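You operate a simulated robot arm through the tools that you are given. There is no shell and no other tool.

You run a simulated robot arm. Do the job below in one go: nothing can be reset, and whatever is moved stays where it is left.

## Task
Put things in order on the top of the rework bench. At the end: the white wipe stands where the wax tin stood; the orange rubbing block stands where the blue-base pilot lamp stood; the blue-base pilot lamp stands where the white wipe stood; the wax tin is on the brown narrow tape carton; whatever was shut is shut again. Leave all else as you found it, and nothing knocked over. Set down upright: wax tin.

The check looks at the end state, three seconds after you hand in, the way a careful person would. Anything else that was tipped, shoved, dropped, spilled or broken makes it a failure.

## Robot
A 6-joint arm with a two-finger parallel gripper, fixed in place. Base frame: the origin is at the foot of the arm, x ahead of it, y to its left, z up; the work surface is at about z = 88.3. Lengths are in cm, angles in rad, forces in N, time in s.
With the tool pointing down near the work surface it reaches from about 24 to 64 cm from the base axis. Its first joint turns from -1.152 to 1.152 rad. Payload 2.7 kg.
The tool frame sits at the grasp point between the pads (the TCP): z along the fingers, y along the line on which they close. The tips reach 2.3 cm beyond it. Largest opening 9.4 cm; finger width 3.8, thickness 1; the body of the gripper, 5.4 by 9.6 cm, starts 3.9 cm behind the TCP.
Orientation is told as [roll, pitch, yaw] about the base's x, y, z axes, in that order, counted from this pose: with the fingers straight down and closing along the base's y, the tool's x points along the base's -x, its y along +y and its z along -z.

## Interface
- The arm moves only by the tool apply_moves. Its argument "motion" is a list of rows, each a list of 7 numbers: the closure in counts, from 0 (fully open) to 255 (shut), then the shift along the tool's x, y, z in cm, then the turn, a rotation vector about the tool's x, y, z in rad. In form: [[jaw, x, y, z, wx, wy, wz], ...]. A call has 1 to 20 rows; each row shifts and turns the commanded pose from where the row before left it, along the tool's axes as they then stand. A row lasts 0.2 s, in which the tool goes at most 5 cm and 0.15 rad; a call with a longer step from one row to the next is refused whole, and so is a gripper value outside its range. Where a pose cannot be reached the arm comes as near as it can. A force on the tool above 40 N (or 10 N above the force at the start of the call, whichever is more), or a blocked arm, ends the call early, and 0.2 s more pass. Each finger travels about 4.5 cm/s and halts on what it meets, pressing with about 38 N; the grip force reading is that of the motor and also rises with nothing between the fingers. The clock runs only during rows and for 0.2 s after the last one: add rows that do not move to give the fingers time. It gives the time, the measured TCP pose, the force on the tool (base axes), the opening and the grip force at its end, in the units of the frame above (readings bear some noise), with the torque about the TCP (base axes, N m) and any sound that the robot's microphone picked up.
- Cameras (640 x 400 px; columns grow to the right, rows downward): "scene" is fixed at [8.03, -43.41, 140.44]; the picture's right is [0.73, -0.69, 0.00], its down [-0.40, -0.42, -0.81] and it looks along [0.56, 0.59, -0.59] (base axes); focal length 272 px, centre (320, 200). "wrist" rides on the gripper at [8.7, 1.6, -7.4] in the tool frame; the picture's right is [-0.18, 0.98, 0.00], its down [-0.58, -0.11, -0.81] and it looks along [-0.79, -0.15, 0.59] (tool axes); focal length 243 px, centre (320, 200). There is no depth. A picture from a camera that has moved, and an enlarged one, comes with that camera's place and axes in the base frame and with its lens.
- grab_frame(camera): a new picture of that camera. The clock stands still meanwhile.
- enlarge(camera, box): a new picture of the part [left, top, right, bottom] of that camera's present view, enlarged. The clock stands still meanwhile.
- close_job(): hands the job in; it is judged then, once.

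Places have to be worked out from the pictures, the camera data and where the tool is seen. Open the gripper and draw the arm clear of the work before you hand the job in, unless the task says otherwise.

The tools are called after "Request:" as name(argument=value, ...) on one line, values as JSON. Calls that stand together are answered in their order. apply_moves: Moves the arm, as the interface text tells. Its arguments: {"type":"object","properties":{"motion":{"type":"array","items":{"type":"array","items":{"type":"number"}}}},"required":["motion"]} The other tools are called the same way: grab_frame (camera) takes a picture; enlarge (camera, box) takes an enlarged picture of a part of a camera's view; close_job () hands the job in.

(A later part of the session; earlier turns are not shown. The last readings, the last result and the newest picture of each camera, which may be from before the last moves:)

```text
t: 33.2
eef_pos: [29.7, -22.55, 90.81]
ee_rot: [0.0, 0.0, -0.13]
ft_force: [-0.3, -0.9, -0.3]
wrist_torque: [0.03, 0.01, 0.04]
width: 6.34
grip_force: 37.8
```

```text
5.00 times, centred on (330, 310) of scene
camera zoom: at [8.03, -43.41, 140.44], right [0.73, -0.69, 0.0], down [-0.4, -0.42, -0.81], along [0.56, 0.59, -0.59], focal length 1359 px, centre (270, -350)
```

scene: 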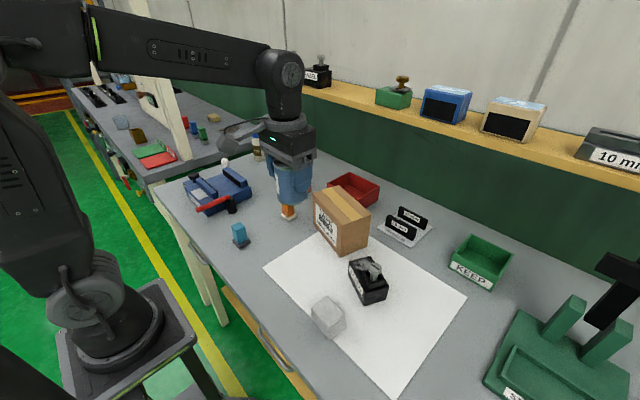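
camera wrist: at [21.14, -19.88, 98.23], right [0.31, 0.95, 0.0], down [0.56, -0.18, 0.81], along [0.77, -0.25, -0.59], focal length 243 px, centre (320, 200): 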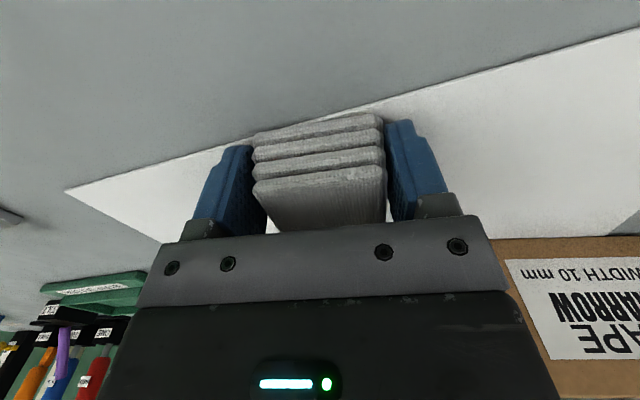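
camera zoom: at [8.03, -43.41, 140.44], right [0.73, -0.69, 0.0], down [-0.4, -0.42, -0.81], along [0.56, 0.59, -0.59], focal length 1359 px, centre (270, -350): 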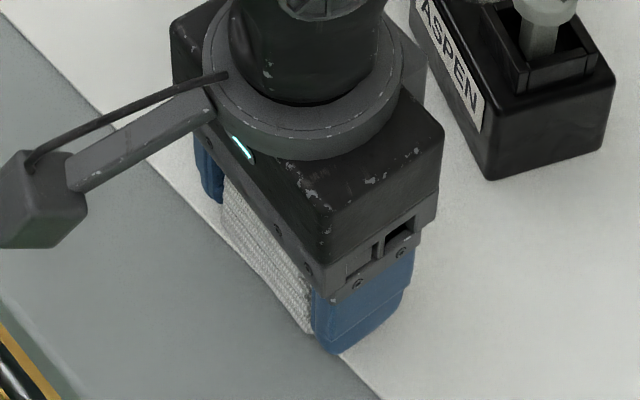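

The wipe is gripped at 6.34, and its spot was about (29.7, -22.7). I lift it and carry it high to above the tin's former spot at (43.65, -35.0).

Request:
apply_moves(motion=[[255, 0, 0, -2, 0, 0, 0], [255, 0, 0, -4, 0, 0, 0], [255, 0, 0, -4, 0, 0, 0], [255, 0, 0, -4, 0, 0, 0], [255, -3.86, -2.63, 0, 0, 0, 0], [255, -3.86, -2.63, 0, 0, 0, 0], [255, -3.86, -2.63, 0, 0, 0, 0], [255, -3.86, -2.63, 0, 0, 0, 0], [255, 0, 0, 0, 0, 0, 0]])

Request:
grab_frame(camera="wrist")

Request:
enlarge(camera="scene", box=[280, 170, 500, 350])

```text
t: 35.2
eef_pos: [43.35, -35.21, 104.71]
ee_rot: [0.002, 0.0, -0.133]
ft_force: [-0.2, 0.1, -0.7]
wrist_torque: [0.0, 0.01, 0.02]
width: 6.32
grip_force: 37.8
```

```text
taken
camera wrist: at [34.86, -32.5, 112.24], right [0.31, 0.95, 0.0], down [0.56, -0.19, 0.81], along [0.77, -0.25, -0.59], focal length 243 px, centre (320, 200)
```

wrist: 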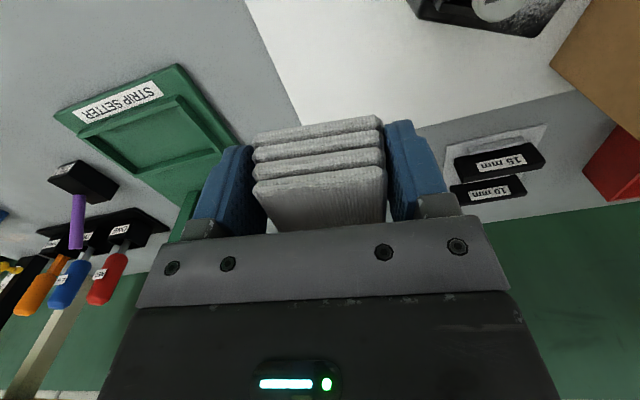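

```text
2.22 times, centred on (390, 260) of scene
camera zoom: at [8.03, -43.41, 140.44], right [0.73, -0.69, 0.0], down [-0.4, -0.42, -0.81], along [0.56, 0.59, -0.59], focal length 604 px, centre (164, 67)
```

zoom: 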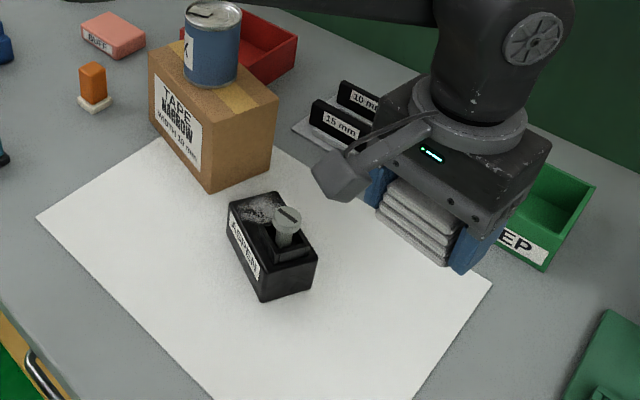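

Trim by 0.3 and lower; the camera arm clears the dispenser by about 4 cm.

Request:
apply_moves(motion=[[255, -0.26, 0.3, 3.5, 0, 0, 0], [255, 0, 0, 3.5, 0, 0, 0], [255, 0, 0, 3.0, 0, 0, 0], [255, 0, 0, 2.0, 0, 0, 0], [255, 0, 0, 1.2, 0, 0, 0], [255, 0, 0, 0.3, 0, 0, 0], [255, 0, 0, 0, 0, 0, 0]])

Request:
enlarge(camera="scene", box=[320, 220, 480, 340])

Request:
grab_frame(camera="wrist")

```text
t: 36.8
eef_pos: [43.9, -34.83, 91.21]
ee_rot: [-0.001, 0.001, -0.131]
ft_force: [-0.6, -0.4, -1.1]
wrist_torque: [-0.01, -0.01, 0.01]
width: 6.29
grip_force: 38.1
```

```text
3.33 times, centred on (400, 280) of scene
camera zoom: at [8.03, -43.41, 140.44], right [0.73, -0.69, 0.0], down [-0.4, -0.42, -0.81], along [0.56, 0.59, -0.59], focal length 906 px, centre (53, -67)
```

zoom: 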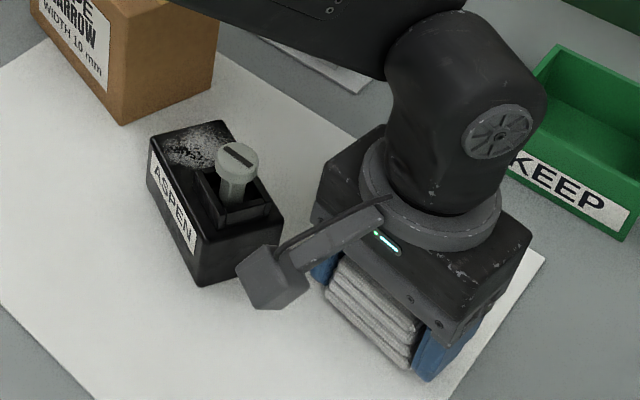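

```text
taken
camera wrist: at [35.44, -32.13, 98.63], right [0.31, 0.95, 0.0], down [0.56, -0.18, 0.81], along [0.77, -0.25, -0.59], focal length 243 px, centre (320, 200)
```

wrist: 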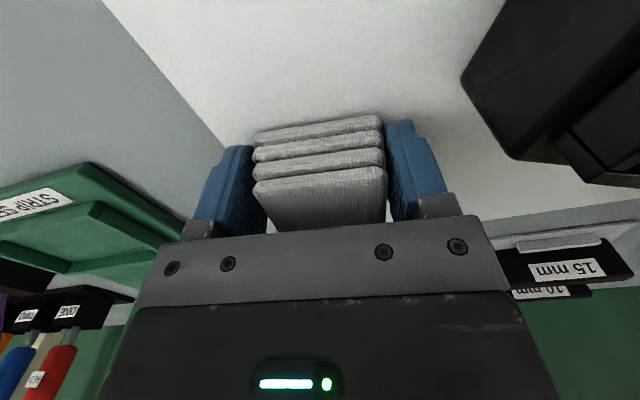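

It sits about 0.4 above the sheet, at (43.9, -34.8). I lower the last bit and read the force.

Request:
apply_moves(motion=[[255, 0.2, -0.1, 0.2, 0, 0, 0], [255, 0, 0, 0.15, 0, 0, 0], [255, 0, 0, 0, 0, 0, 0]])

```text
t: 37.6
eef_pos: [43.6, -34.81, 90.75]
ee_rot: [0.0, 0.001, -0.132]
ft_force: [-0.2, -0.1, 0.1]
wrist_torque: [0.02, 0.02, -0.02]
width: 6.3
grip_force: 37.9
```

It is at the height it was picked from and the weight is off. I open partly, to about 7.6, which keeps clear of the dispenser.

Request:
apply_moves(motion=[[120, 0, 0, 0, 0, 0, 0], [70, 0, 0, 0, 0, 0, 0], [48, 0, 0, 0, 0, 0, 0], [48, 0, 0, 0, 0, 0, 0], [48, 0, 0, -1, 0, 0, 0], [48, 0, 0, -3, 0, 0, 0], [48, 0, 0, -4, 0, 0, 0], [48, 0, 0, -4, 0, 0, 0], [48, 0, 0, -4, 0, 0, 0], [0, 4, 0, 0, 0, 0, 0], [0, 4, 0, 0, 0, 0, 0], [0, 0, 0, 0, 0, 0, 0]])

Request:
grab_frame(camera="wrist")

Request:
enlarge(camera="scene", box=[320, 220, 480, 340])

```text
t: 40.2
eef_pos: [35.6, -33.89, 106.9]
ee_rot: [-0.001, 0.0, -0.131]
ft_force: [0.6, -0.1, 0.2]
wrist_torque: [0.01, -0.02, -0.01]
width: 9.41
grip_force: 0.0
```

```text
taken
camera wrist: at [27.23, -31.19, 114.28], right [0.31, 0.95, 0.0], down [0.56, -0.18, 0.81], along [0.77, -0.25, -0.59], focal length 243 px, centre (320, 200)
```

wrist: 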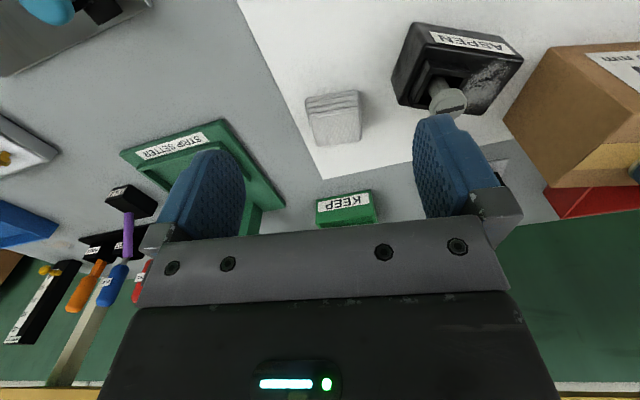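

```text
3.33 times, centred on (400, 280) of scene
camera zoom: at [8.03, -43.41, 140.44], right [0.73, -0.69, 0.0], down [-0.4, -0.42, -0.81], along [0.56, 0.59, -0.59], focal length 906 px, centre (53, -67)
```

zoom: 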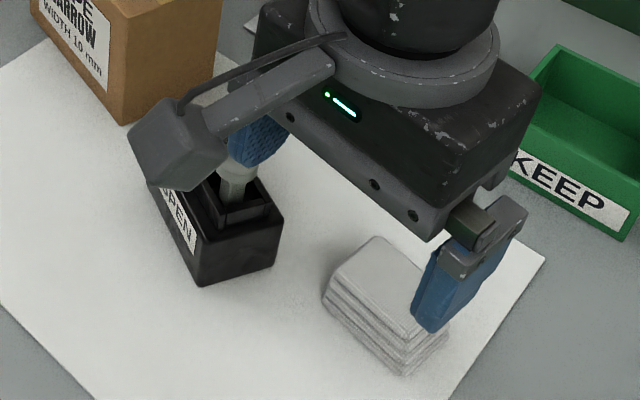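

The wipe stands on the tin's spot. I rise and travel left, high over the bench, toward the lamp.

Request:
apply_moves(motion=[[0, 0, 0, -4.5, 0, 0, 0], [0, 0, 0, -4.5, 0, 0, 0], [0, 0, 0, -4.5, 0, 0, 0], [0, 0, 0, -4.5, 0, 0, 0], [0, 0.99, 4.48, 0, 0, 0, 0], [0, 0.99, 4.48, 0, 0, 0, 0], [0, 0.99, 4.48, 0, 0, 0, 0], [0, 0.99, 4.48, 0, 0, 0, 0], [0, 0.99, 4.48, 0, 0, 0, 0], [0, 0.99, 4.48, 0, 0, 0, 0], [0, 0.99, 4.48, 0, 0, 0, 0], [0, 0.99, 4.48, 0, 0, 0, 0], [0, 0.99, 4.48, 0, 0, 0, 0], [0, 0.99, 4.48, 0, 0, 0, 0], [0, 0.99, 4.48, 0, 0, 0, 0], [0, 0.99, 4.48, 0, 0, 0, 0], [0, 0.99, 4.48, 0, 0, 0, 0], [0, 0.99, 4.48, 0, 0, 0, 0], [0, 0, 0, 0, 0, 0, 0]])

Request:
apply_moves(motion=[[0, 0, 0, 0, 0, 0, -0.133], [0, 0, 0, 0, 0, 0, -0.133], [0, 0, 0, 0, 0, 0, -0.133], [0, 0, 0, 0, 0, 0, -0.133], [0, 0, 0, 0, 0, 0, -0.133], [0, 0, 0, 0, 0, 0, -0.133], [0, 0, 0, 0, 0, 0, -0.133], [0, 0, 0, 4, 0, 0, 0], [0, 0, 0, 4, 0, 0, 0], [0, 0, 0, 4, 0, 0, 0], [0, 0, 0, 0, 0, 0, 0]])

Request:
grab_frame(camera="wrist")

Request:
enlarge(camera="wrist", box=[240, 60, 440, 200])

Request:
grab_frame(camera="scene")

```text
t: 44.2
eef_pos: [30.08, 30.33, 124.92]
ee_rot: [0.0, 0.0, -0.134]
ft_force: [0.3, -0.1, -0.4]
wrist_torque: [0.01, 0.0, 0.0]
width: 9.41
grip_force: 0.0
```

```text
t: 46.6
eef_pos: [30.33, 30.19, 113.02]
ee_rot: [-0.002, -0.003, 0.799]
ft_force: [0.0, -0.7, -0.5]
wrist_torque: [0.01, 0.02, -0.02]
width: 9.41
grip_force: 0.0
```

```text
taken
camera wrist: at [23.1, 25.1, 120.45], right [-0.58, 0.82, 0.0], down [0.48, 0.34, 0.81], along [0.66, 0.47, -0.59], focal length 243 px, centre (320, 200)
```

wrist: 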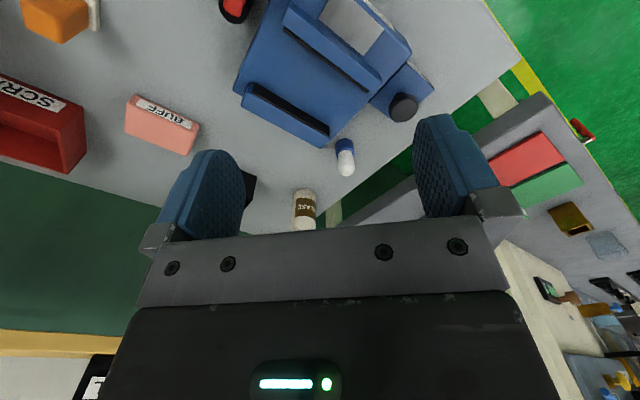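

```text
2.86 times, centred on (340, 130) of wrist
camera zoom: at [23.1, 25.1, 120.45], right [-0.58, 0.82, 0.0], down [0.48, 0.34, 0.81], along [0.66, 0.47, -0.59], focal length 693 px, centre (263, 400)
```

zoom: 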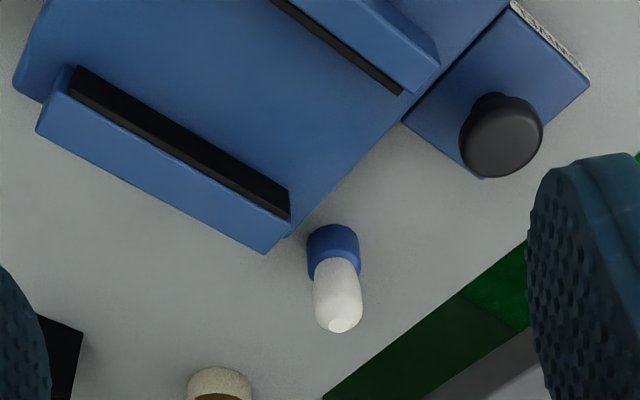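

```text
taken
```

scene: 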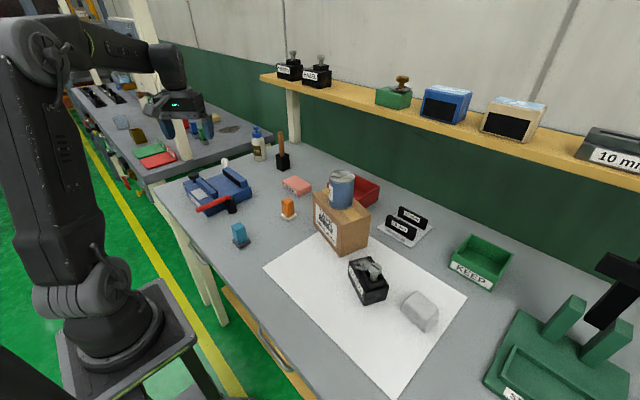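

The lamp sits at about (43.7, 45.0) and is about 6.1 tall. The vice's nearest corner is about 4.5 away, with jaw tops at z = 94. I move above it to refine.

Request:
apply_moves(motion=[[0, -4, 0.15, 0, 0, 0, 0], [0, -4, 0.15, 0, 0, 0, 0], [0, -4, 0.15, 0, 0, 0, 0], [0, -4, 0.15, 0, 0, 0, 0], [0, -3.9, 0.13, 0, 0, 0, 0], [0, 0, 0, 4, 0, 0, 0], [0, 0, 0, 4, 0, 0, 0], [0, 0, 0, 3.5, 0, 0, 0], [0, 0, 0, 0, 0, 0, 0]])

Request:
grab_frame(camera="wrist")

Request:
enlarge(camera="scene", box=[170, 110, 290, 220])

Request:
enlarge(camera="wrist", box=[240, 0, 440, 140])

```text
t: 48.6
eef_pos: [41.48, 42.49, 100.79]
ee_rot: [0.0, -0.002, 0.8]
ft_force: [-0.3, -0.4, -0.4]
wrist_torque: [-0.01, 0.02, -0.03]
width: 9.41
grip_force: 0.1
out of reach, approached as far as the arm can: row 5
```

```text
taken
camera wrist: at [34.13, 37.29, 108.21], right [-0.58, 0.82, 0.0], down [0.48, 0.34, 0.81], along [0.66, 0.47, -0.59], focal length 243 px, centre (320, 200)
```

wrist: 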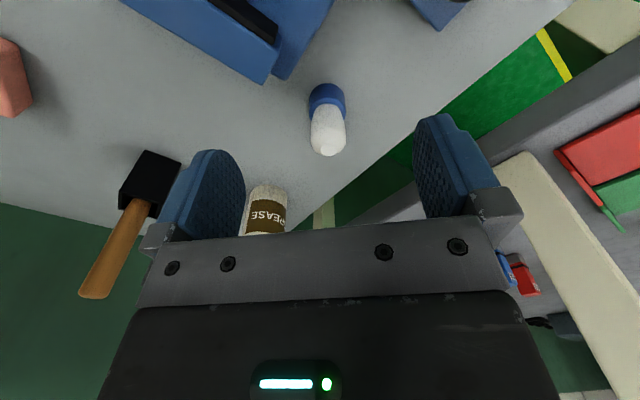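

```text
3.64 times, centred on (230, 165) of scene
camera zoom: at [8.03, -43.41, 140.44], right [0.73, -0.69, 0.0], down [-0.4, -0.42, -0.81], along [0.56, 0.59, -0.59], focal length 989 px, centre (647, 327)
```

zoom: 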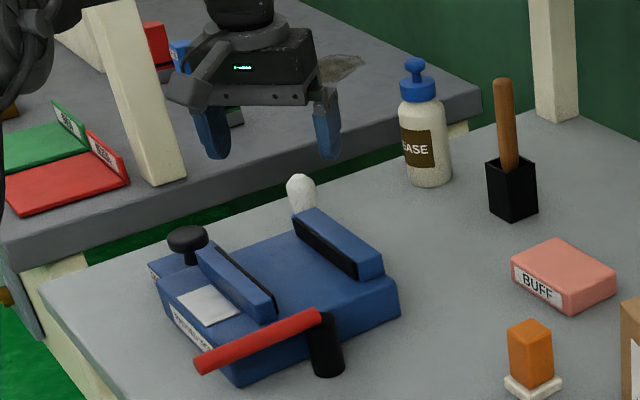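

```text
2.86 times, centred on (340, 70) of wrist
camera zoom: at [34.13, 37.29, 108.21], right [-0.58, 0.82, 0.0], down [0.48, 0.34, 0.81], along [0.66, 0.47, -0.59], focal length 693 px, centre (263, 571)
```

zoom: 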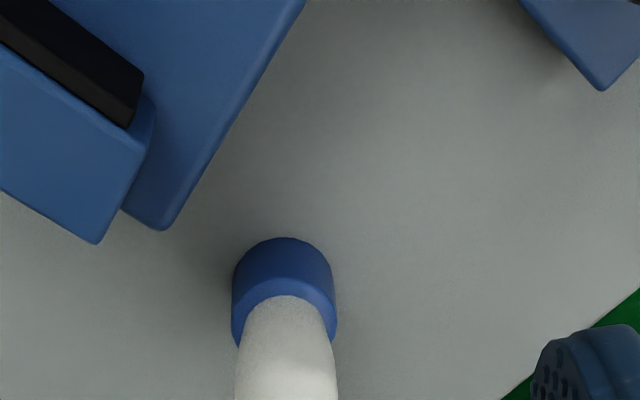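

The lamp refines to (43.55, 44.9). At z = 113 the arm hit its reach limit, but reach is longer lower down. I descend to z of about 97.5 first (tips above lamp and jaws), then extend.

Request:
apply_moves(motion=[[40, 0, 0, 1.7, 0, 0, 0], [40, 0, 0, 1.6, 0, 0, 0], [40, -1.5, 0.1, 0, 0, 0, 0], [40, -1.67, 0.1, 0, 0, 0, 0], [40, 0, 0, 0, 0, 0, 0]])

Request:
grab_frame(camera="wrist")

Request:
enlarge(camera="scene", box=[180, 120, 280, 200])

```text
t: 49.8
eef_pos: [43.72, 45.01, 97.68]
ee_rot: [0.001, -0.001, 0.801]
ft_force: [0.1, 0.0, -0.4]
wrist_torque: [-0.01, -0.03, -0.03]
width: 7.92
grip_force: 0.1
```

```text
taken
camera wrist: at [36.29, 39.9, 105.02], right [-0.58, 0.82, 0.0], down [0.48, 0.34, 0.81], along [0.66, 0.47, -0.59], focal length 243 px, centre (320, 200)
```

wrist: 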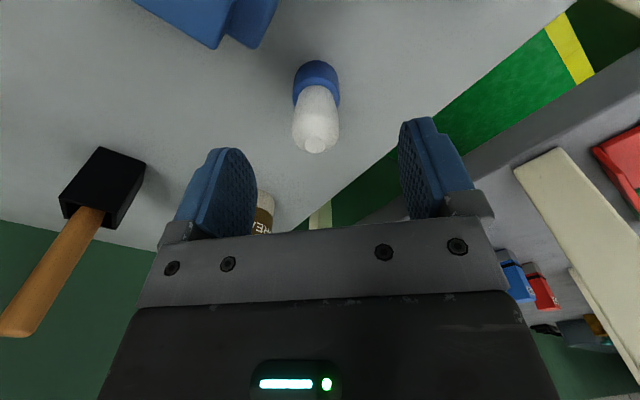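

```text
5.00 times, centred on (230, 160) of scene
camera zoom: at [8.03, -43.41, 140.44], right [0.73, -0.69, 0.0], down [-0.4, -0.42, -0.81], along [0.56, 0.59, -0.59], focal length 1359 px, centre (770, 400)
```

zoom: 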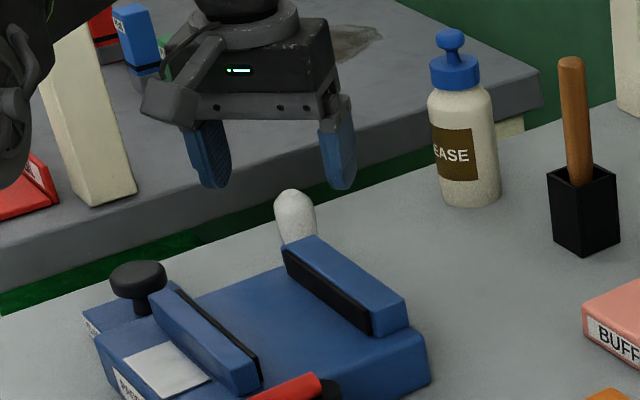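

The lamp is centred within 0.15. I descend to z about 91.3, gripping mostly the blue base, and close.

Request:
apply_moves(motion=[[40, 0, -0.12, 2.0, 0, 0, 0], [40, 0, 0, 2.0, 0, 0, 0], [40, 0, 0, 1.4, 0, 0, 0], [40, 0, 0, 0.9, 0, 0, 0], [40, 0, 0, 0, 0, 0, 0]])

Request:
grab_frame(camera="wrist")

Request:
enlarge(camera="scene", box=[180, 120, 280, 200])

```text
t: 51.0
eef_pos: [43.51, 44.95, 91.23]
ee_rot: [0.001, 0.0, 0.8]
ft_force: [-0.7, -0.1, -0.2]
wrist_torque: [0.01, -0.03, 0.01]
width: 7.93
grip_force: 0.0
```

```text
taken
camera wrist: at [36.19, 39.81, 98.63], right [-0.58, 0.82, 0.0], down [0.48, 0.34, 0.81], along [0.66, 0.46, -0.59], focal length 243 px, centre (320, 200)
```

wrist: 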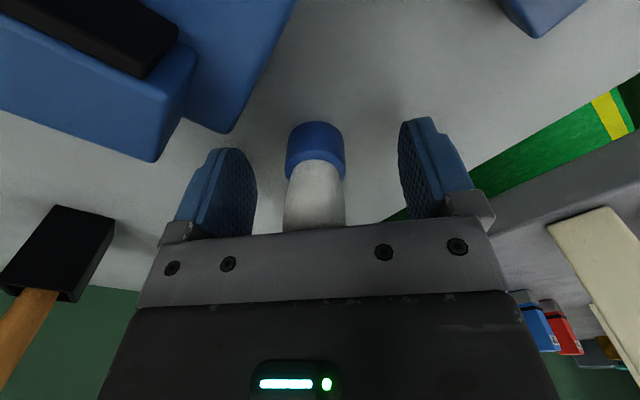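

```text
5.00 times, centred on (230, 160) of scene
camera zoom: at [8.03, -43.41, 140.44], right [0.73, -0.69, 0.0], down [-0.4, -0.42, -0.81], along [0.56, 0.59, -0.59], focal length 1359 px, centre (770, 400)
```

zoom: 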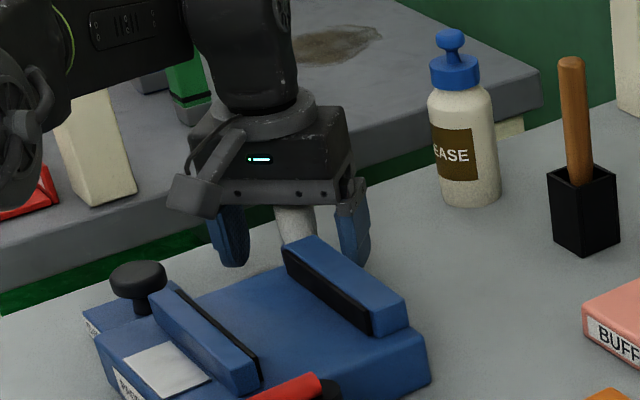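

The lamp is nicely between the pads, and its spot is confirmed at (43.6, 44.85). Closing now.

Request:
apply_moves(motion=[[255, 0, 0, 0, 0, 0, 0], [255, 0, 0, 0, 0, 0, 0], [255, 0, 0, 0, 0, 0, 0], [255, 0, 0, 0, 0, 0, 0], [255, 0, 0, 0, 0, 0, 0], [255, 0, 0, 0, 0, 0, 0]])

Request:
grab_frame(camera="wrist")

```text
t: 52.4
eef_pos: [43.59, 44.94, 91.16]
ee_rot: [0.001, -0.002, 0.799]
ft_force: [-0.6, -0.2, 0.3]
wrist_torque: [0.03, -0.04, -0.03]
width: 2.97
grip_force: 37.6
```

```text
taken
camera wrist: at [36.2, 39.8, 98.66], right [-0.58, 0.82, 0.0], down [0.48, 0.34, 0.81], along [0.66, 0.47, -0.59], focal length 243 px, centre (320, 200)
```

wrist: 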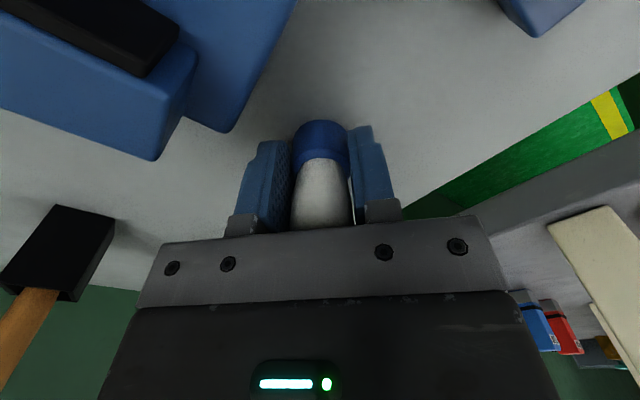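

The lamp is held (opening 2.97). I lift it to z about 100, draw back radially over the vice, rise, and turn the yaw to 0.

Request:
apply_moves(motion=[[255, 0, 0, -1.5, 0, 0, 0], [255, 0, 0, -3, 0, 0, 0], [255, 0, 0, -4, 0, 0, 0], [255, 3, 0, 0, 0, 0, 0], [255, 4.5, 0, 0, 0, 0, 0], [255, 4.5, 0, 0, 0, 0, 0], [255, 4.5, 0, 0, 0, 0, 0], [255, 3.5, 0, 0, 0, 0, 0], [255, 0, 0, -4.5, 0, 0, 0], [255, 0, 0, -4.5, 0, 0, 0], [255, 0, 0, -4.5, 0, 0, 0], [255, 0, 0, -4.5, 0, 0, 0], [255, 0, 0, 0, 0, 0, 0.133], [255, 0, 0, 0, 0, 0, 0.133], [255, 0, 0, 0, 0, 0, 0.133], [255, 0, 0, 0, 0, 0, 0.133], [255, 0, 0, 0, 0, 0, 0.134], [255, 0, 0, 0, 0, 0, 0.134], [255, 0, 0, 0, 0, 0, 0]])

Request:
grab_frame(camera="wrist")

Request:
enlarge(camera="scene", box=[140, 110, 340, 260])

```text
t: 56.4
eef_pos: [29.55, 30.63, 117.75]
ee_rot: [-0.002, 0.0, -0.004]
ft_force: [0.5, -0.7, 0.4]
wrist_torque: [-0.01, -0.03, -0.01]
width: 3.03
grip_force: 38.1
```

```text
taken
camera wrist: at [20.89, 32.22, 125.16], right [0.19, 0.98, 0.0], down [0.58, -0.11, 0.81], along [0.79, -0.15, -0.59], focal length 243 px, centre (320, 200)
```

wrist: 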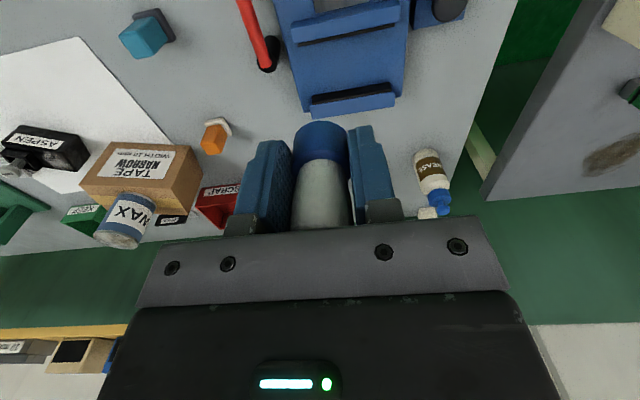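

```text
2.67 times, centred on (240, 185) of scene
camera zoom: at [8.03, -43.41, 140.44], right [0.73, -0.69, 0.0], down [-0.4, -0.42, -0.81], along [0.56, 0.59, -0.59], focal length 725 px, centre (533, 240)
```

zoom: 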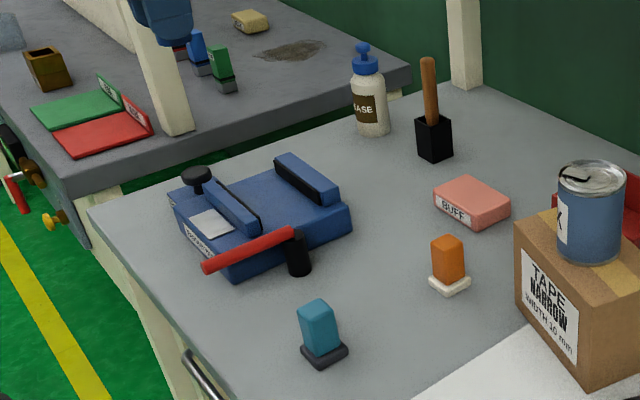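

The lamp is held upright. I carry it across to above the wipe's old spot and lower it partway.

Request:
apply_moves(motion=[[255, 0, -4.85, 0, 0, 0, 0], [255, 0, -4.85, 0, 0, 0, 0], [255, 0, -4.85, 0, 0, 0, 0], [255, 0, -4.85, 0, 0, 0, 0], [255, 0, -4.85, 0, 0, 0, 0], [255, 0, -4.85, 0, 0, 0, 0], [255, 0, -4.85, 0, 0, 0, 0], [255, 0, -4.85, 0, 0, 0, 0], [255, 0, -4.85, 0, 0, 0, 0], [255, 0, -4.85, 0, 0, 0, 0], [255, -0.15, -4.85, 0, 0, 0, 0], [255, 0, 0, 4.5, 0, 0, 0], [255, 0, 0, 4.5, 0, 0, 0], [255, 0, 0, 4.5, 0, 0, 0], [255, 0, 0, 4.5, 0, 0, 0], [255, 0, 0, 3.5, 0, 0, 0], [255, 0, 0, 0, 0, 0, 0]])

Request:
grab_frame(camera="wrist")

Request:
enlarge(camera="scene", box=[270, 230, 400, 350])

```text
t: 60.0
eef_pos: [29.62, -22.74, 96.28]
ee_rot: [0.0, 0.0, 0.0]
ft_force: [0.2, 0.2, -0.1]
wrist_torque: [0.01, 0.02, -0.02]
width: 2.98
grip_force: 38.1
```

```text
taken
camera wrist: at [20.83, -21.19, 103.7], right [0.18, 0.98, 0.0], down [0.58, -0.11, 0.81], along [0.79, -0.15, -0.59], focal length 243 px, centre (320, 200)
```

wrist: 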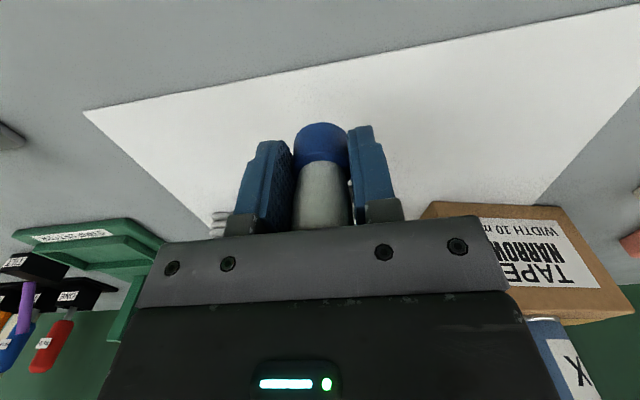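

```text
3.33 times, centred on (335, 290) of scene
camera zoom: at [8.03, -43.41, 140.44], right [0.73, -0.69, 0.0], down [-0.4, -0.42, -0.81], along [0.56, 0.59, -0.59], focal length 906 px, centre (270, -100)
```

zoom: 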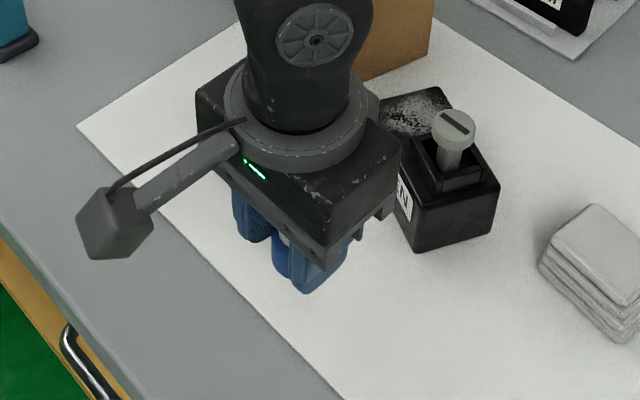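

It is at the right spot. I lower it to just above the sheet and then creep down to contact.

Request:
apply_moves(motion=[[255, 0, 0, 2.5, 0, 0, 0], [255, 0, 0, 1.5, 0, 0, 0], [255, 0, 0, 0.7, 0, 0, 0], [255, 0, 0, 0.2, 0, 0, 0], [255, 0, 0, 0, 0, 0, 0]])

```text
t: 61.2
eef_pos: [29.76, -22.87, 91.39]
ee_rot: [-0.001, -0.005, 0.0]
ft_force: [-6.1, 5.0, 33.2]
wrist_torque: [0.12, -0.07, 0.11]
width: 3.02
grip_force: 37.6
```

It has contact at 33 N, so I back off a little and check.

Request:
apply_moves(motion=[[255, 0, 0, -0.12, 0, 0, 0], [255, 0, 0, 0, 0, 0, 0]])

Request:
enlarge(camera="wrist", box=[220, 80, 420, 240])

Request:
enlarge(camera="scene", box=[290, 270, 370, 340])

```text
t: 61.8
eef_pos: [29.73, -22.83, 91.38]
ee_rot: [0.0, -0.001, -0.001]
ft_force: [2.9, -2.3, 10.1]
wrist_torque: [-0.1, -0.26, -0.01]
width: 3.02
grip_force: 38.0
```

```text
2.50 times, centred on (320, 160) of wrist
camera zoom: at [20.94, -21.25, 98.81], right [0.18, 0.98, 0.0], down [0.58, -0.11, 0.81], along [0.79, -0.15, -0.59], focal length 606 px, centre (320, 300)
```

zoom: 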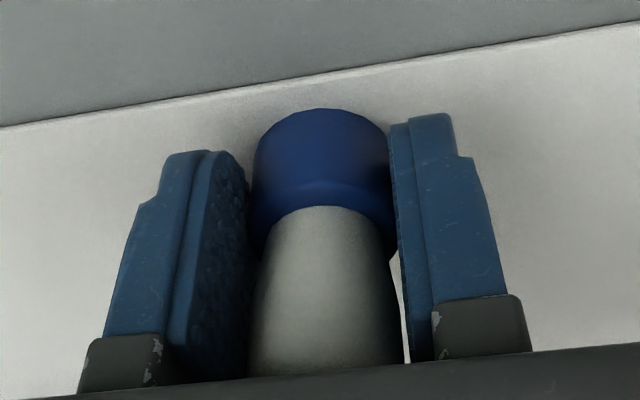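

```text
5.71 times, centred on (330, 305) of scene
camera zoom: at [8.03, -43.4, 140.44], right [0.73, -0.69, 0.0], down [-0.4, -0.42, -0.81], along [0.56, 0.59, -0.59], focal length 1554 px, centre (263, -400)
```

zoom: 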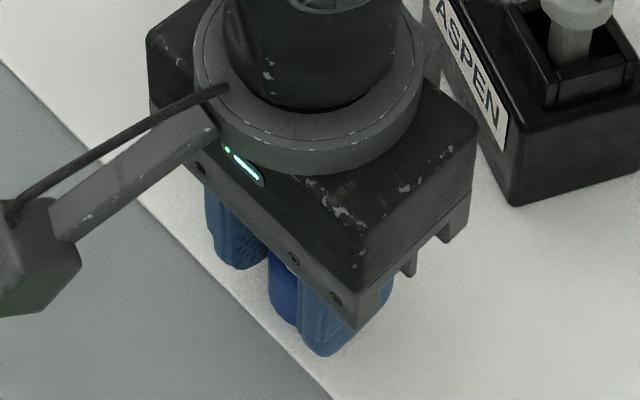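

The base sits flat on the sheet. I open, rise straight up, and look.

Request:
apply_moves(motion=[[255, 0, 0, -0.05, 0, 0, 0], [200, 0, 0, 0, 0, 0, 0], [150, 0, 0, 0, 0, 0, 0], [80, 0, 0, 0, 0, 0, 0], [0, 0, 0, 0, 0, 0, 0], [0, 0, 0, 0, 0, 0, 0], [0, 0, 0, 0, 0, 0, 0], [0, 0, 0, -1, 0, 0, 0], [0, 0, 0, -3, 0, 0, 0], [0, 0, 0, -4, 0, 0, 0], [0, 0, 0, -4.5, 0, 0, 0], [0, 0, 0, -4.5, 0, 0, 0], [0, 4, 0, 0, 0, 0, 0], [0, 0, 0, 0, 0, 0, 0]])

Request:
grab_frame(camera="wrist")

Request:
enlarge(camera="wrist", box=[220, 0, 420, 125])

Request:
enlarge(camera="scene", box=[270, 230, 470, 350])

```text
t: 64.8
eef_pos: [25.57, -22.96, 108.58]
ee_rot: [0.001, 0.0, 0.001]
ft_force: [0.1, 0.3, -0.7]
wrist_torque: [0.04, 0.0, 0.03]
width: 9.4
grip_force: 0.2
```

```text
taken
camera wrist: at [16.81, -21.39, 116.09], right [0.18, 0.98, 0.0], down [0.58, -0.11, 0.81], along [0.79, -0.15, -0.59], focal length 243 px, centre (320, 200)
```

wrist: 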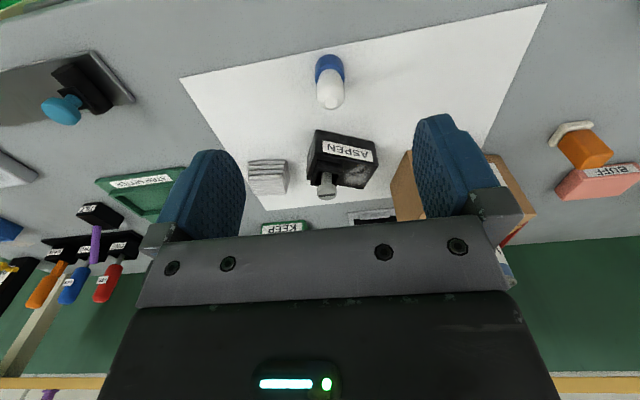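

```text
3.20 times, centred on (320, 62) of wrist
camera zoom: at [16.81, -21.39, 116.09], right [0.18, 0.98, 0.0], down [0.58, -0.11, 0.81], along [0.79, -0.15, -0.59], focal length 776 px, centre (320, 640)
```

zoom: 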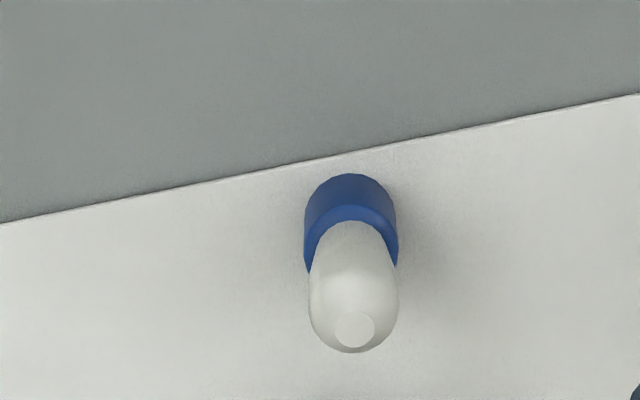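

```text
3.20 times, centred on (370, 290) of scene
camera zoom: at [8.03, -43.41, 140.44], right [0.73, -0.69, 0.0], down [-0.4, -0.42, -0.81], along [0.56, 0.59, -0.59], focal length 870 px, centre (160, -88)
```

zoom: 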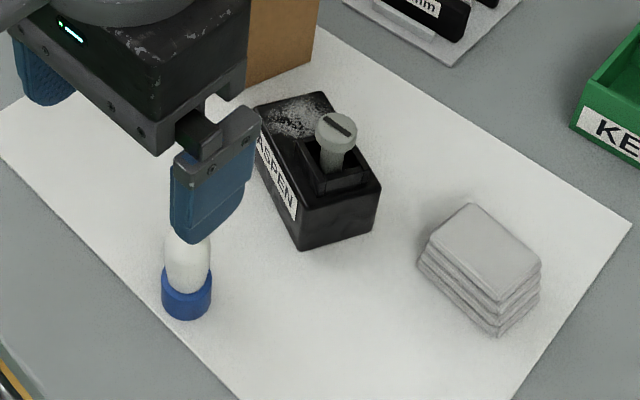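

The lamp stands upright on the wipe's spot. Next I go to the orange block, stopping at a standoff to measure it.

Request:
apply_moves(motion=[[0, 0, 0, -4, 0, 0, 0], [0, -1.1, 4.2, 0, 0, 0, 0], [0, -1.1, 4.2, 0, 0, 0, 0], [0, -1.1, 4.2, 0, 0, 0, 0], [0, -1.1, 4.2, 0, 0, 0, 0], [0, -1.1, 4.2, 0, 0, 0, 0], [0, -1.1, 4.2, 0, 0, 0, 0], [0, -1.1, 4.2, 0, 0, 0, 0], [0, -1.1, 4.0, 0, 0, 0, 0], [0, 0, 0, 4, 0, 0, 0], [0, 0, 0, 4, 0, 0, 0], [0, 0, 0, 0, 0, 0, 0]])

Request:
grab_frame(camera="wrist")

Request:
enlarge(camera="wrist", box=[240, 30, 440, 155])

Request:
enlarge(camera="scene", box=[260, 180, 320, 230])

```text
t: 67.4
eef_pos: [34.61, 10.43, 104.31]
ee_rot: [0.0, -0.001, 0.0]
ft_force: [-0.1, 1.1, 0.0]
wrist_torque: [0.03, -0.01, -0.01]
width: 9.4
grip_force: 0.0
```

```text
taken
camera wrist: at [25.8, 12.01, 111.84], right [0.18, 0.98, 0.0], down [0.58, -0.11, 0.81], along [0.79, -0.15, -0.59], focal length 243 px, centre (320, 200)
```

wrist: 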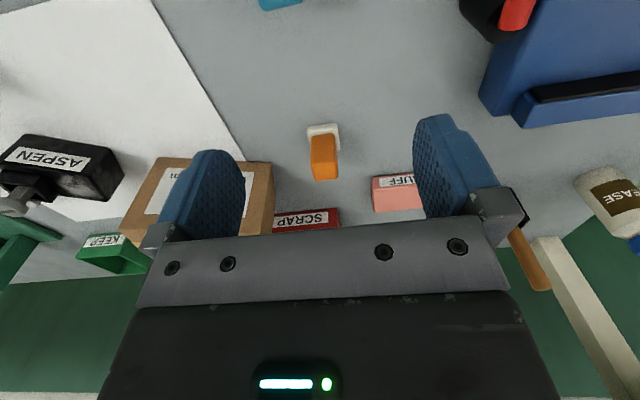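

```text
3.20 times, centred on (340, 92) of wrist
camera zoom: at [25.8, 12.01, 111.84], right [0.18, 0.98, 0.0], down [0.58, -0.11, 0.81], along [0.79, -0.15, -0.59], focal length 776 px, centre (256, 544)
```

zoom: 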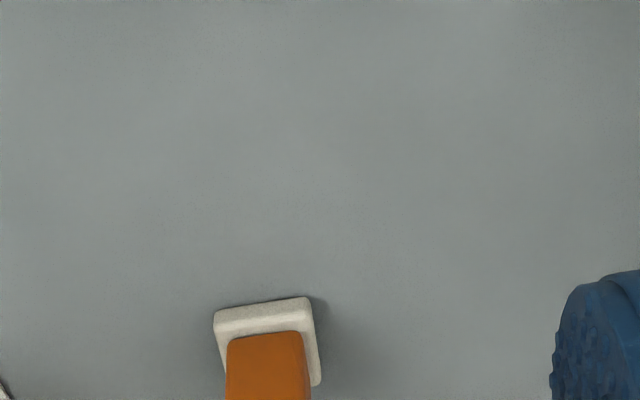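

```text
8.00 times, centred on (290, 205) of scene
camera zoom: at [8.03, -43.41, 140.44], right [0.73, -0.69, 0.0], down [-0.4, -0.42, -0.81], along [0.56, 0.59, -0.59], focal length 2175 px, centre (560, 160)
```

zoom: 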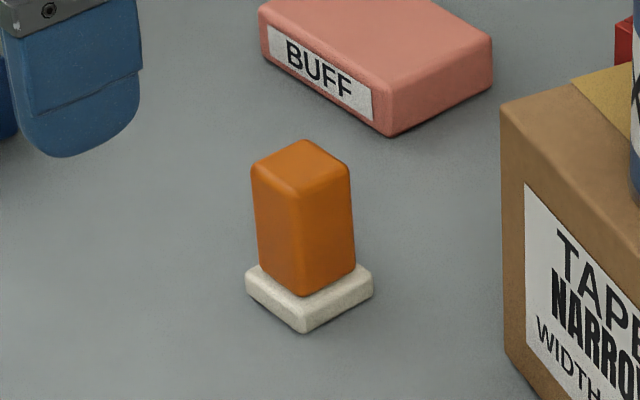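

The orange block stands at about (44.5, 8.95). It is 6.3 tall with a white foot about 3.4 wide, aligned with the base axes. I move over it with the jaws pre-closed to about 6.2 to stay well clear of the carton.

Request:
apply_moves(motion=[[88, -3.3, -0.5, 0, 0, 0, 0], [88, -3.3, -0.5, 0, 0, 0, 0], [88, -3.3, -0.48, 0, 0, 0, 0], [88, 0, 0, 3, 0, 0, 0], [88, 0, 0, 2.5, 0, 0, 0], [88, 0, 0, 0, 0, 0, 0]])

Request:
grab_frame(camera="wrist")

Request:
enlarge(camera="scene", box=[240, 140, 360, 230])

```text
t: 68.8
eef_pos: [44.35, 9.11, 98.84]
ee_rot: [0.0, 0.001, -0.001]
ft_force: [-1.0, -1.4, -0.3]
wrist_torque: [0.01, 0.01, -0.01]
width: 6.16
grip_force: 0.1
```

```text
taken
camera wrist: at [35.63, 10.64, 106.31], right [0.18, 0.98, 0.0], down [0.58, -0.11, 0.81], along [0.79, -0.15, -0.59], focal length 243 px, centre (320, 200)
```

wrist: 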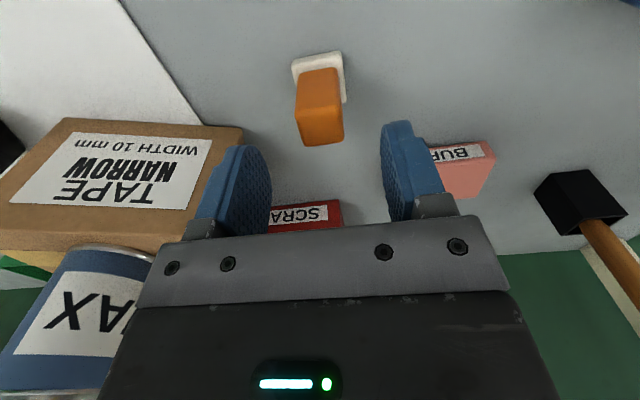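

```text
4.44 times, centred on (300, 185) of scene
camera zoom: at [8.03, -43.41, 140.44], right [0.73, -0.69, 0.0], down [-0.4, -0.42, -0.81], along [0.56, 0.59, -0.59], focal length 1208 px, centre (409, 267)
```

zoom: 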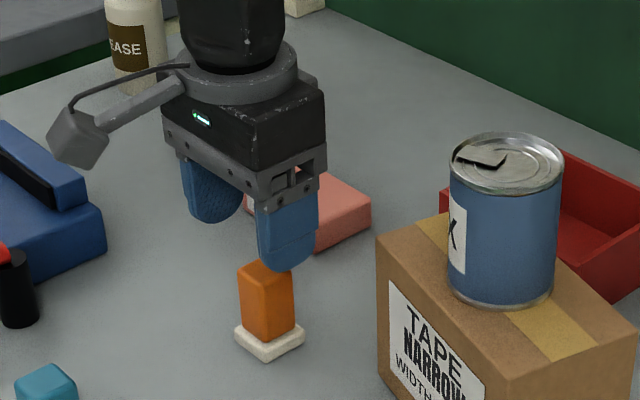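

The block is centred to within 0.2. I descend to z = 92.6, with the tips just above the white foot, and close.

Request:
apply_moves(motion=[[88, -0.15, -0.1, 2.5, 0, 0, -0.05], [88, 0, 0, 2.5, 0, 0, 0], [88, 0, 0, 1.2, 0, 0, 0], [88, 0, 0, 0, 0, 0, 0], [255, 0, 0, 0, 0, 0, 0], [255, 0, 0, 0, 0, 0, 0], [255, 0, 0, 0, 0, 0, 0], [255, 0, 0, 0, 0, 0, 0], [255, 0, 0, 0, 0, 0, 0]])

Request:
grab_frame(camera="wrist")

Request:
enlarge(camera="scene", box=[240, 150, 340, 230])

```text
t: 70.8
eef_pos: [44.62, 9.0, 92.83]
ee_rot: [-0.001, 0.0, 0.049]
ft_force: [-0.1, 0.3, -0.6]
wrist_torque: [0.01, 0.0, -0.03]
width: 2.75
grip_force: 38.3
```

```text
taken
camera wrist: at [35.75, 10.08, 100.17], right [0.14, 0.99, 0.0], down [0.59, -0.08, 0.81], along [0.8, -0.11, -0.59], focal length 243 px, centre (320, 200)
```

wrist: 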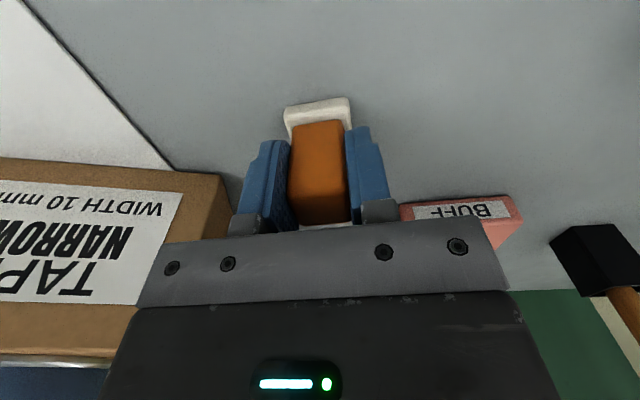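

```text
5.00 times, centred on (290, 190) of scene
camera zoom: at [8.03, -43.41, 140.44], right [0.73, -0.69, 0.0], down [-0.4, -0.42, -0.81], along [0.56, 0.59, -0.59], focal length 1359 px, centre (470, 250)
```

zoom: 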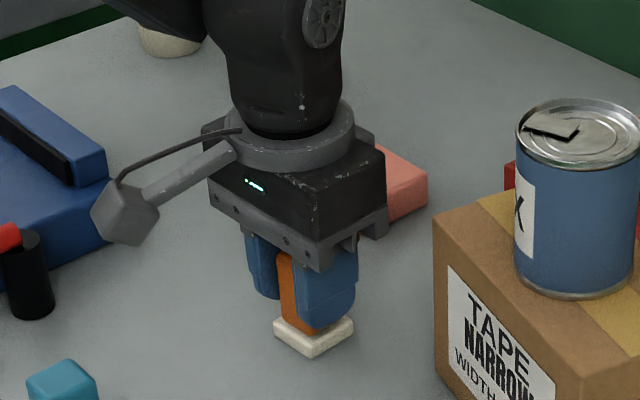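

The block is gripped (2.75) and centred on the TCP. I lift it and move in front of the vice, turning to yaw 0.8.

Request:
apply_moves(motion=[[255, 0, 0, -2, 0, 0, 0], [255, 0, 0, -4.5, 0, 0, 0], [255, 0, 0, -4.5, 0, 0, 0], [255, 0, 0, -4.5, 0, 0, 0], [255, 0, 0, -2.5, 0, 0, 0], [255, 2.21, 3.65, 0, 0, 0, 0], [255, 2.21, 3.65, 0, 0, 0, 0], [255, 2.21, 3.65, 0, 0, 0, 0], [255, 2.21, 3.65, 0, 0, 0, 0], [255, 2.21, 3.65, 0, 0, 0, 0], [255, 2.21, 3.65, 0, 0, 0, 0], [255, 0, 0, 0, 0, 0, -0.15], [255, 0, 0, 0, 0, 0, -0.15], [255, 0, 0, 0, 0, 0, -0.15], [255, 0, 0, 0, 0, 0, -0.15], [255, 0, 0, 0, 0, 0, -0.151], [255, 0, 0, 0, 0, 0, 0]])

Request:
grab_frame(camera="wrist")

Request:
grab_frame(camera="scene")

```text
refused: row 16 steps farther than a row can; nothing moved
```

```text
taken
camera wrist: at [35.75, 10.08, 100.17], right [0.14, 0.99, 0.0], down [0.59, -0.08, 0.81], along [0.8, -0.11, -0.59], focal length 243 px, centre (320, 200)
```

wrist: 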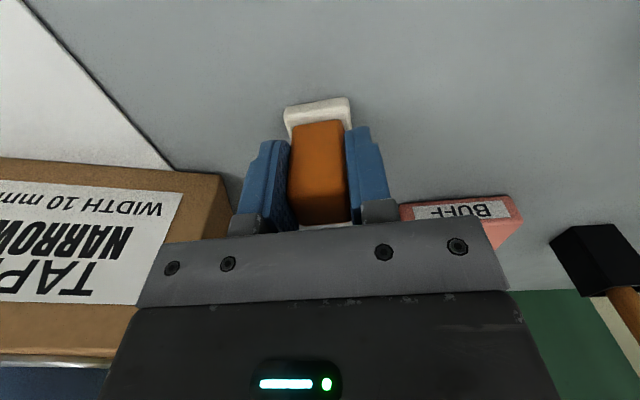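

```text
taken
```

scene: 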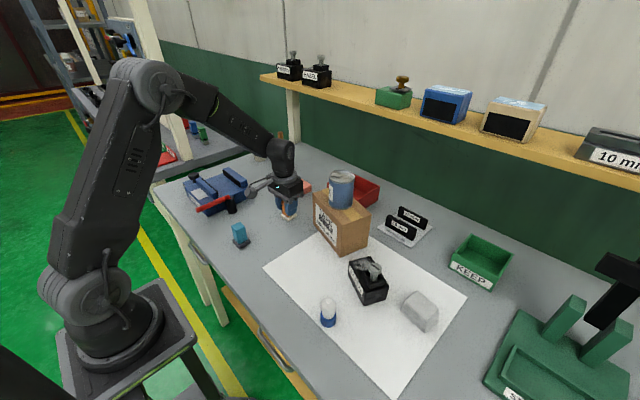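

One turn was 0.001 too large, so I send the same move again with the turn corrected.

Request:
apply_moves(motion=[[255, 0, 0, -2, 0, 0, 0], [255, 0, 0, -4.5, 0, 0, 0], [255, 0, 0, -4.5, 0, 0, 0], [255, 0, 0, -4.5, 0, 0, 0], [255, 0, 0, -2.5, 0, 0, 0], [255, 2.21, 3.65, 0, 0, 0, 0], [255, 2.21, 3.65, 0, 0, 0, 0], [255, 2.21, 3.65, 0, 0, 0, 0], [255, 2.21, 3.65, 0, 0, 0, 0], [255, 2.21, 3.65, 0, 0, 0, 0], [255, 2.21, 3.65, 0, 0, 0, 0], [255, 0, 0, 0, 0, 0, -0.149], [255, 0, 0, 0, 0, 0, -0.149], [255, 0, 0, 0, 0, 0, -0.149], [255, 0, 0, 0, 0, 0, -0.149], [255, 0, 0, 0, 0, 0, -0.149], [255, 0, 0, 0, 0, 0, 0]])

Request:
grab_frame(camera="wrist")

```text
t: 74.4
eef_pos: [30.34, 30.22, 110.7]
ee_rot: [-0.001, -0.002, 0.795]
ft_force: [1.6, -0.4, 0.1]
wrist_torque: [0.01, -0.01, 0.03]
width: 2.69
grip_force: 37.8
```

```text
taken
camera wrist: at [22.96, 25.13, 118.19], right [-0.57, 0.82, 0.0], down [0.48, 0.34, 0.81], along [0.66, 0.46, -0.59], focal length 243 px, centre (320, 200)
```

wrist: 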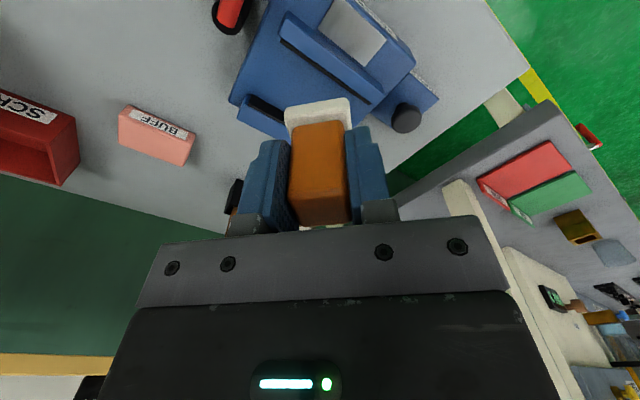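

I lower to z about 100.7, which puts the block's foot near 96.2 (above the jaws at 94.1). Then I extend over the lamp's old spot.

Request:
apply_moves(motion=[[255, 0, 0, 4, 0, 0, 0], [255, 0, 0, 4, 0, 0, 0], [255, 0, 0, 2, 0, 0, 0], [255, -3.95, 0.156, 0, 0, 0, 0], [255, -3.95, 0.156, 0, 0, 0, 0], [255, -3.95, 0.156, 0, 0, 0, 0], [255, -3.95, 0.156, 0, 0, 0, 0], [255, -3.93, 0.156, 0, 0, 0, 0], [255, 0, 0, 0, 0, 0, 0]])

Request:
grab_frame(camera="wrist")

Request:
enlarge(camera="scene", box=[180, 120, 280, 220])

```text
t: 76.4
eef_pos: [43.8, 44.87, 100.73]
ee_rot: [0.0, 0.001, 0.795]
ft_force: [0.2, 0.8, -0.9]
wrist_torque: [0.02, -0.02, 0.04]
width: 2.73
grip_force: 37.7
```

```text
taken
camera wrist: at [36.51, 39.8, 108.17], right [-0.57, 0.82, 0.0], down [0.49, 0.34, 0.81], along [0.66, 0.46, -0.59], focal length 243 px, centre (320, 200)
```

wrist: 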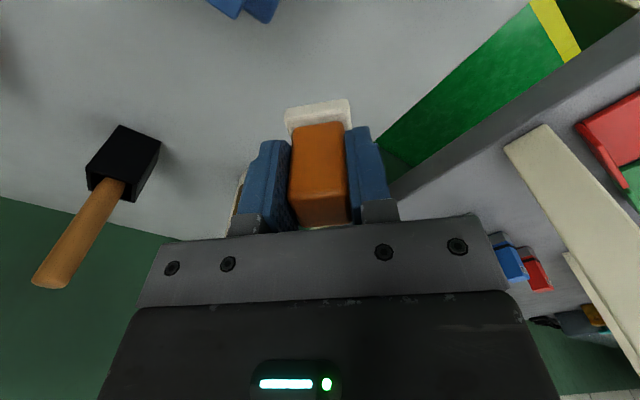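

```text
4.00 times, centred on (230, 170) of scene
camera zoom: at [8.03, -43.41, 140.44], right [0.73, -0.69, 0.0], down [-0.4, -0.42, -0.81], along [0.56, 0.59, -0.59], focal length 1087 px, centre (680, 320)
```

zoom: 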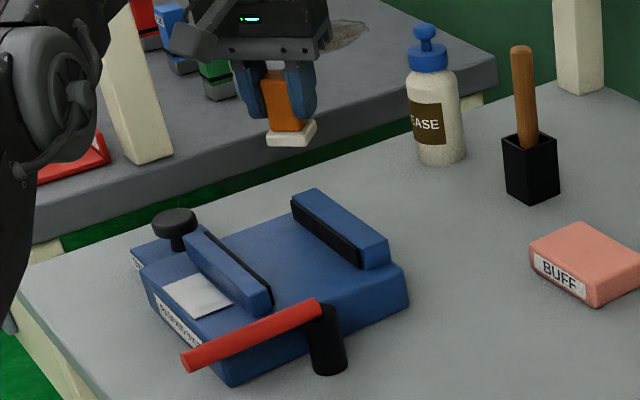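

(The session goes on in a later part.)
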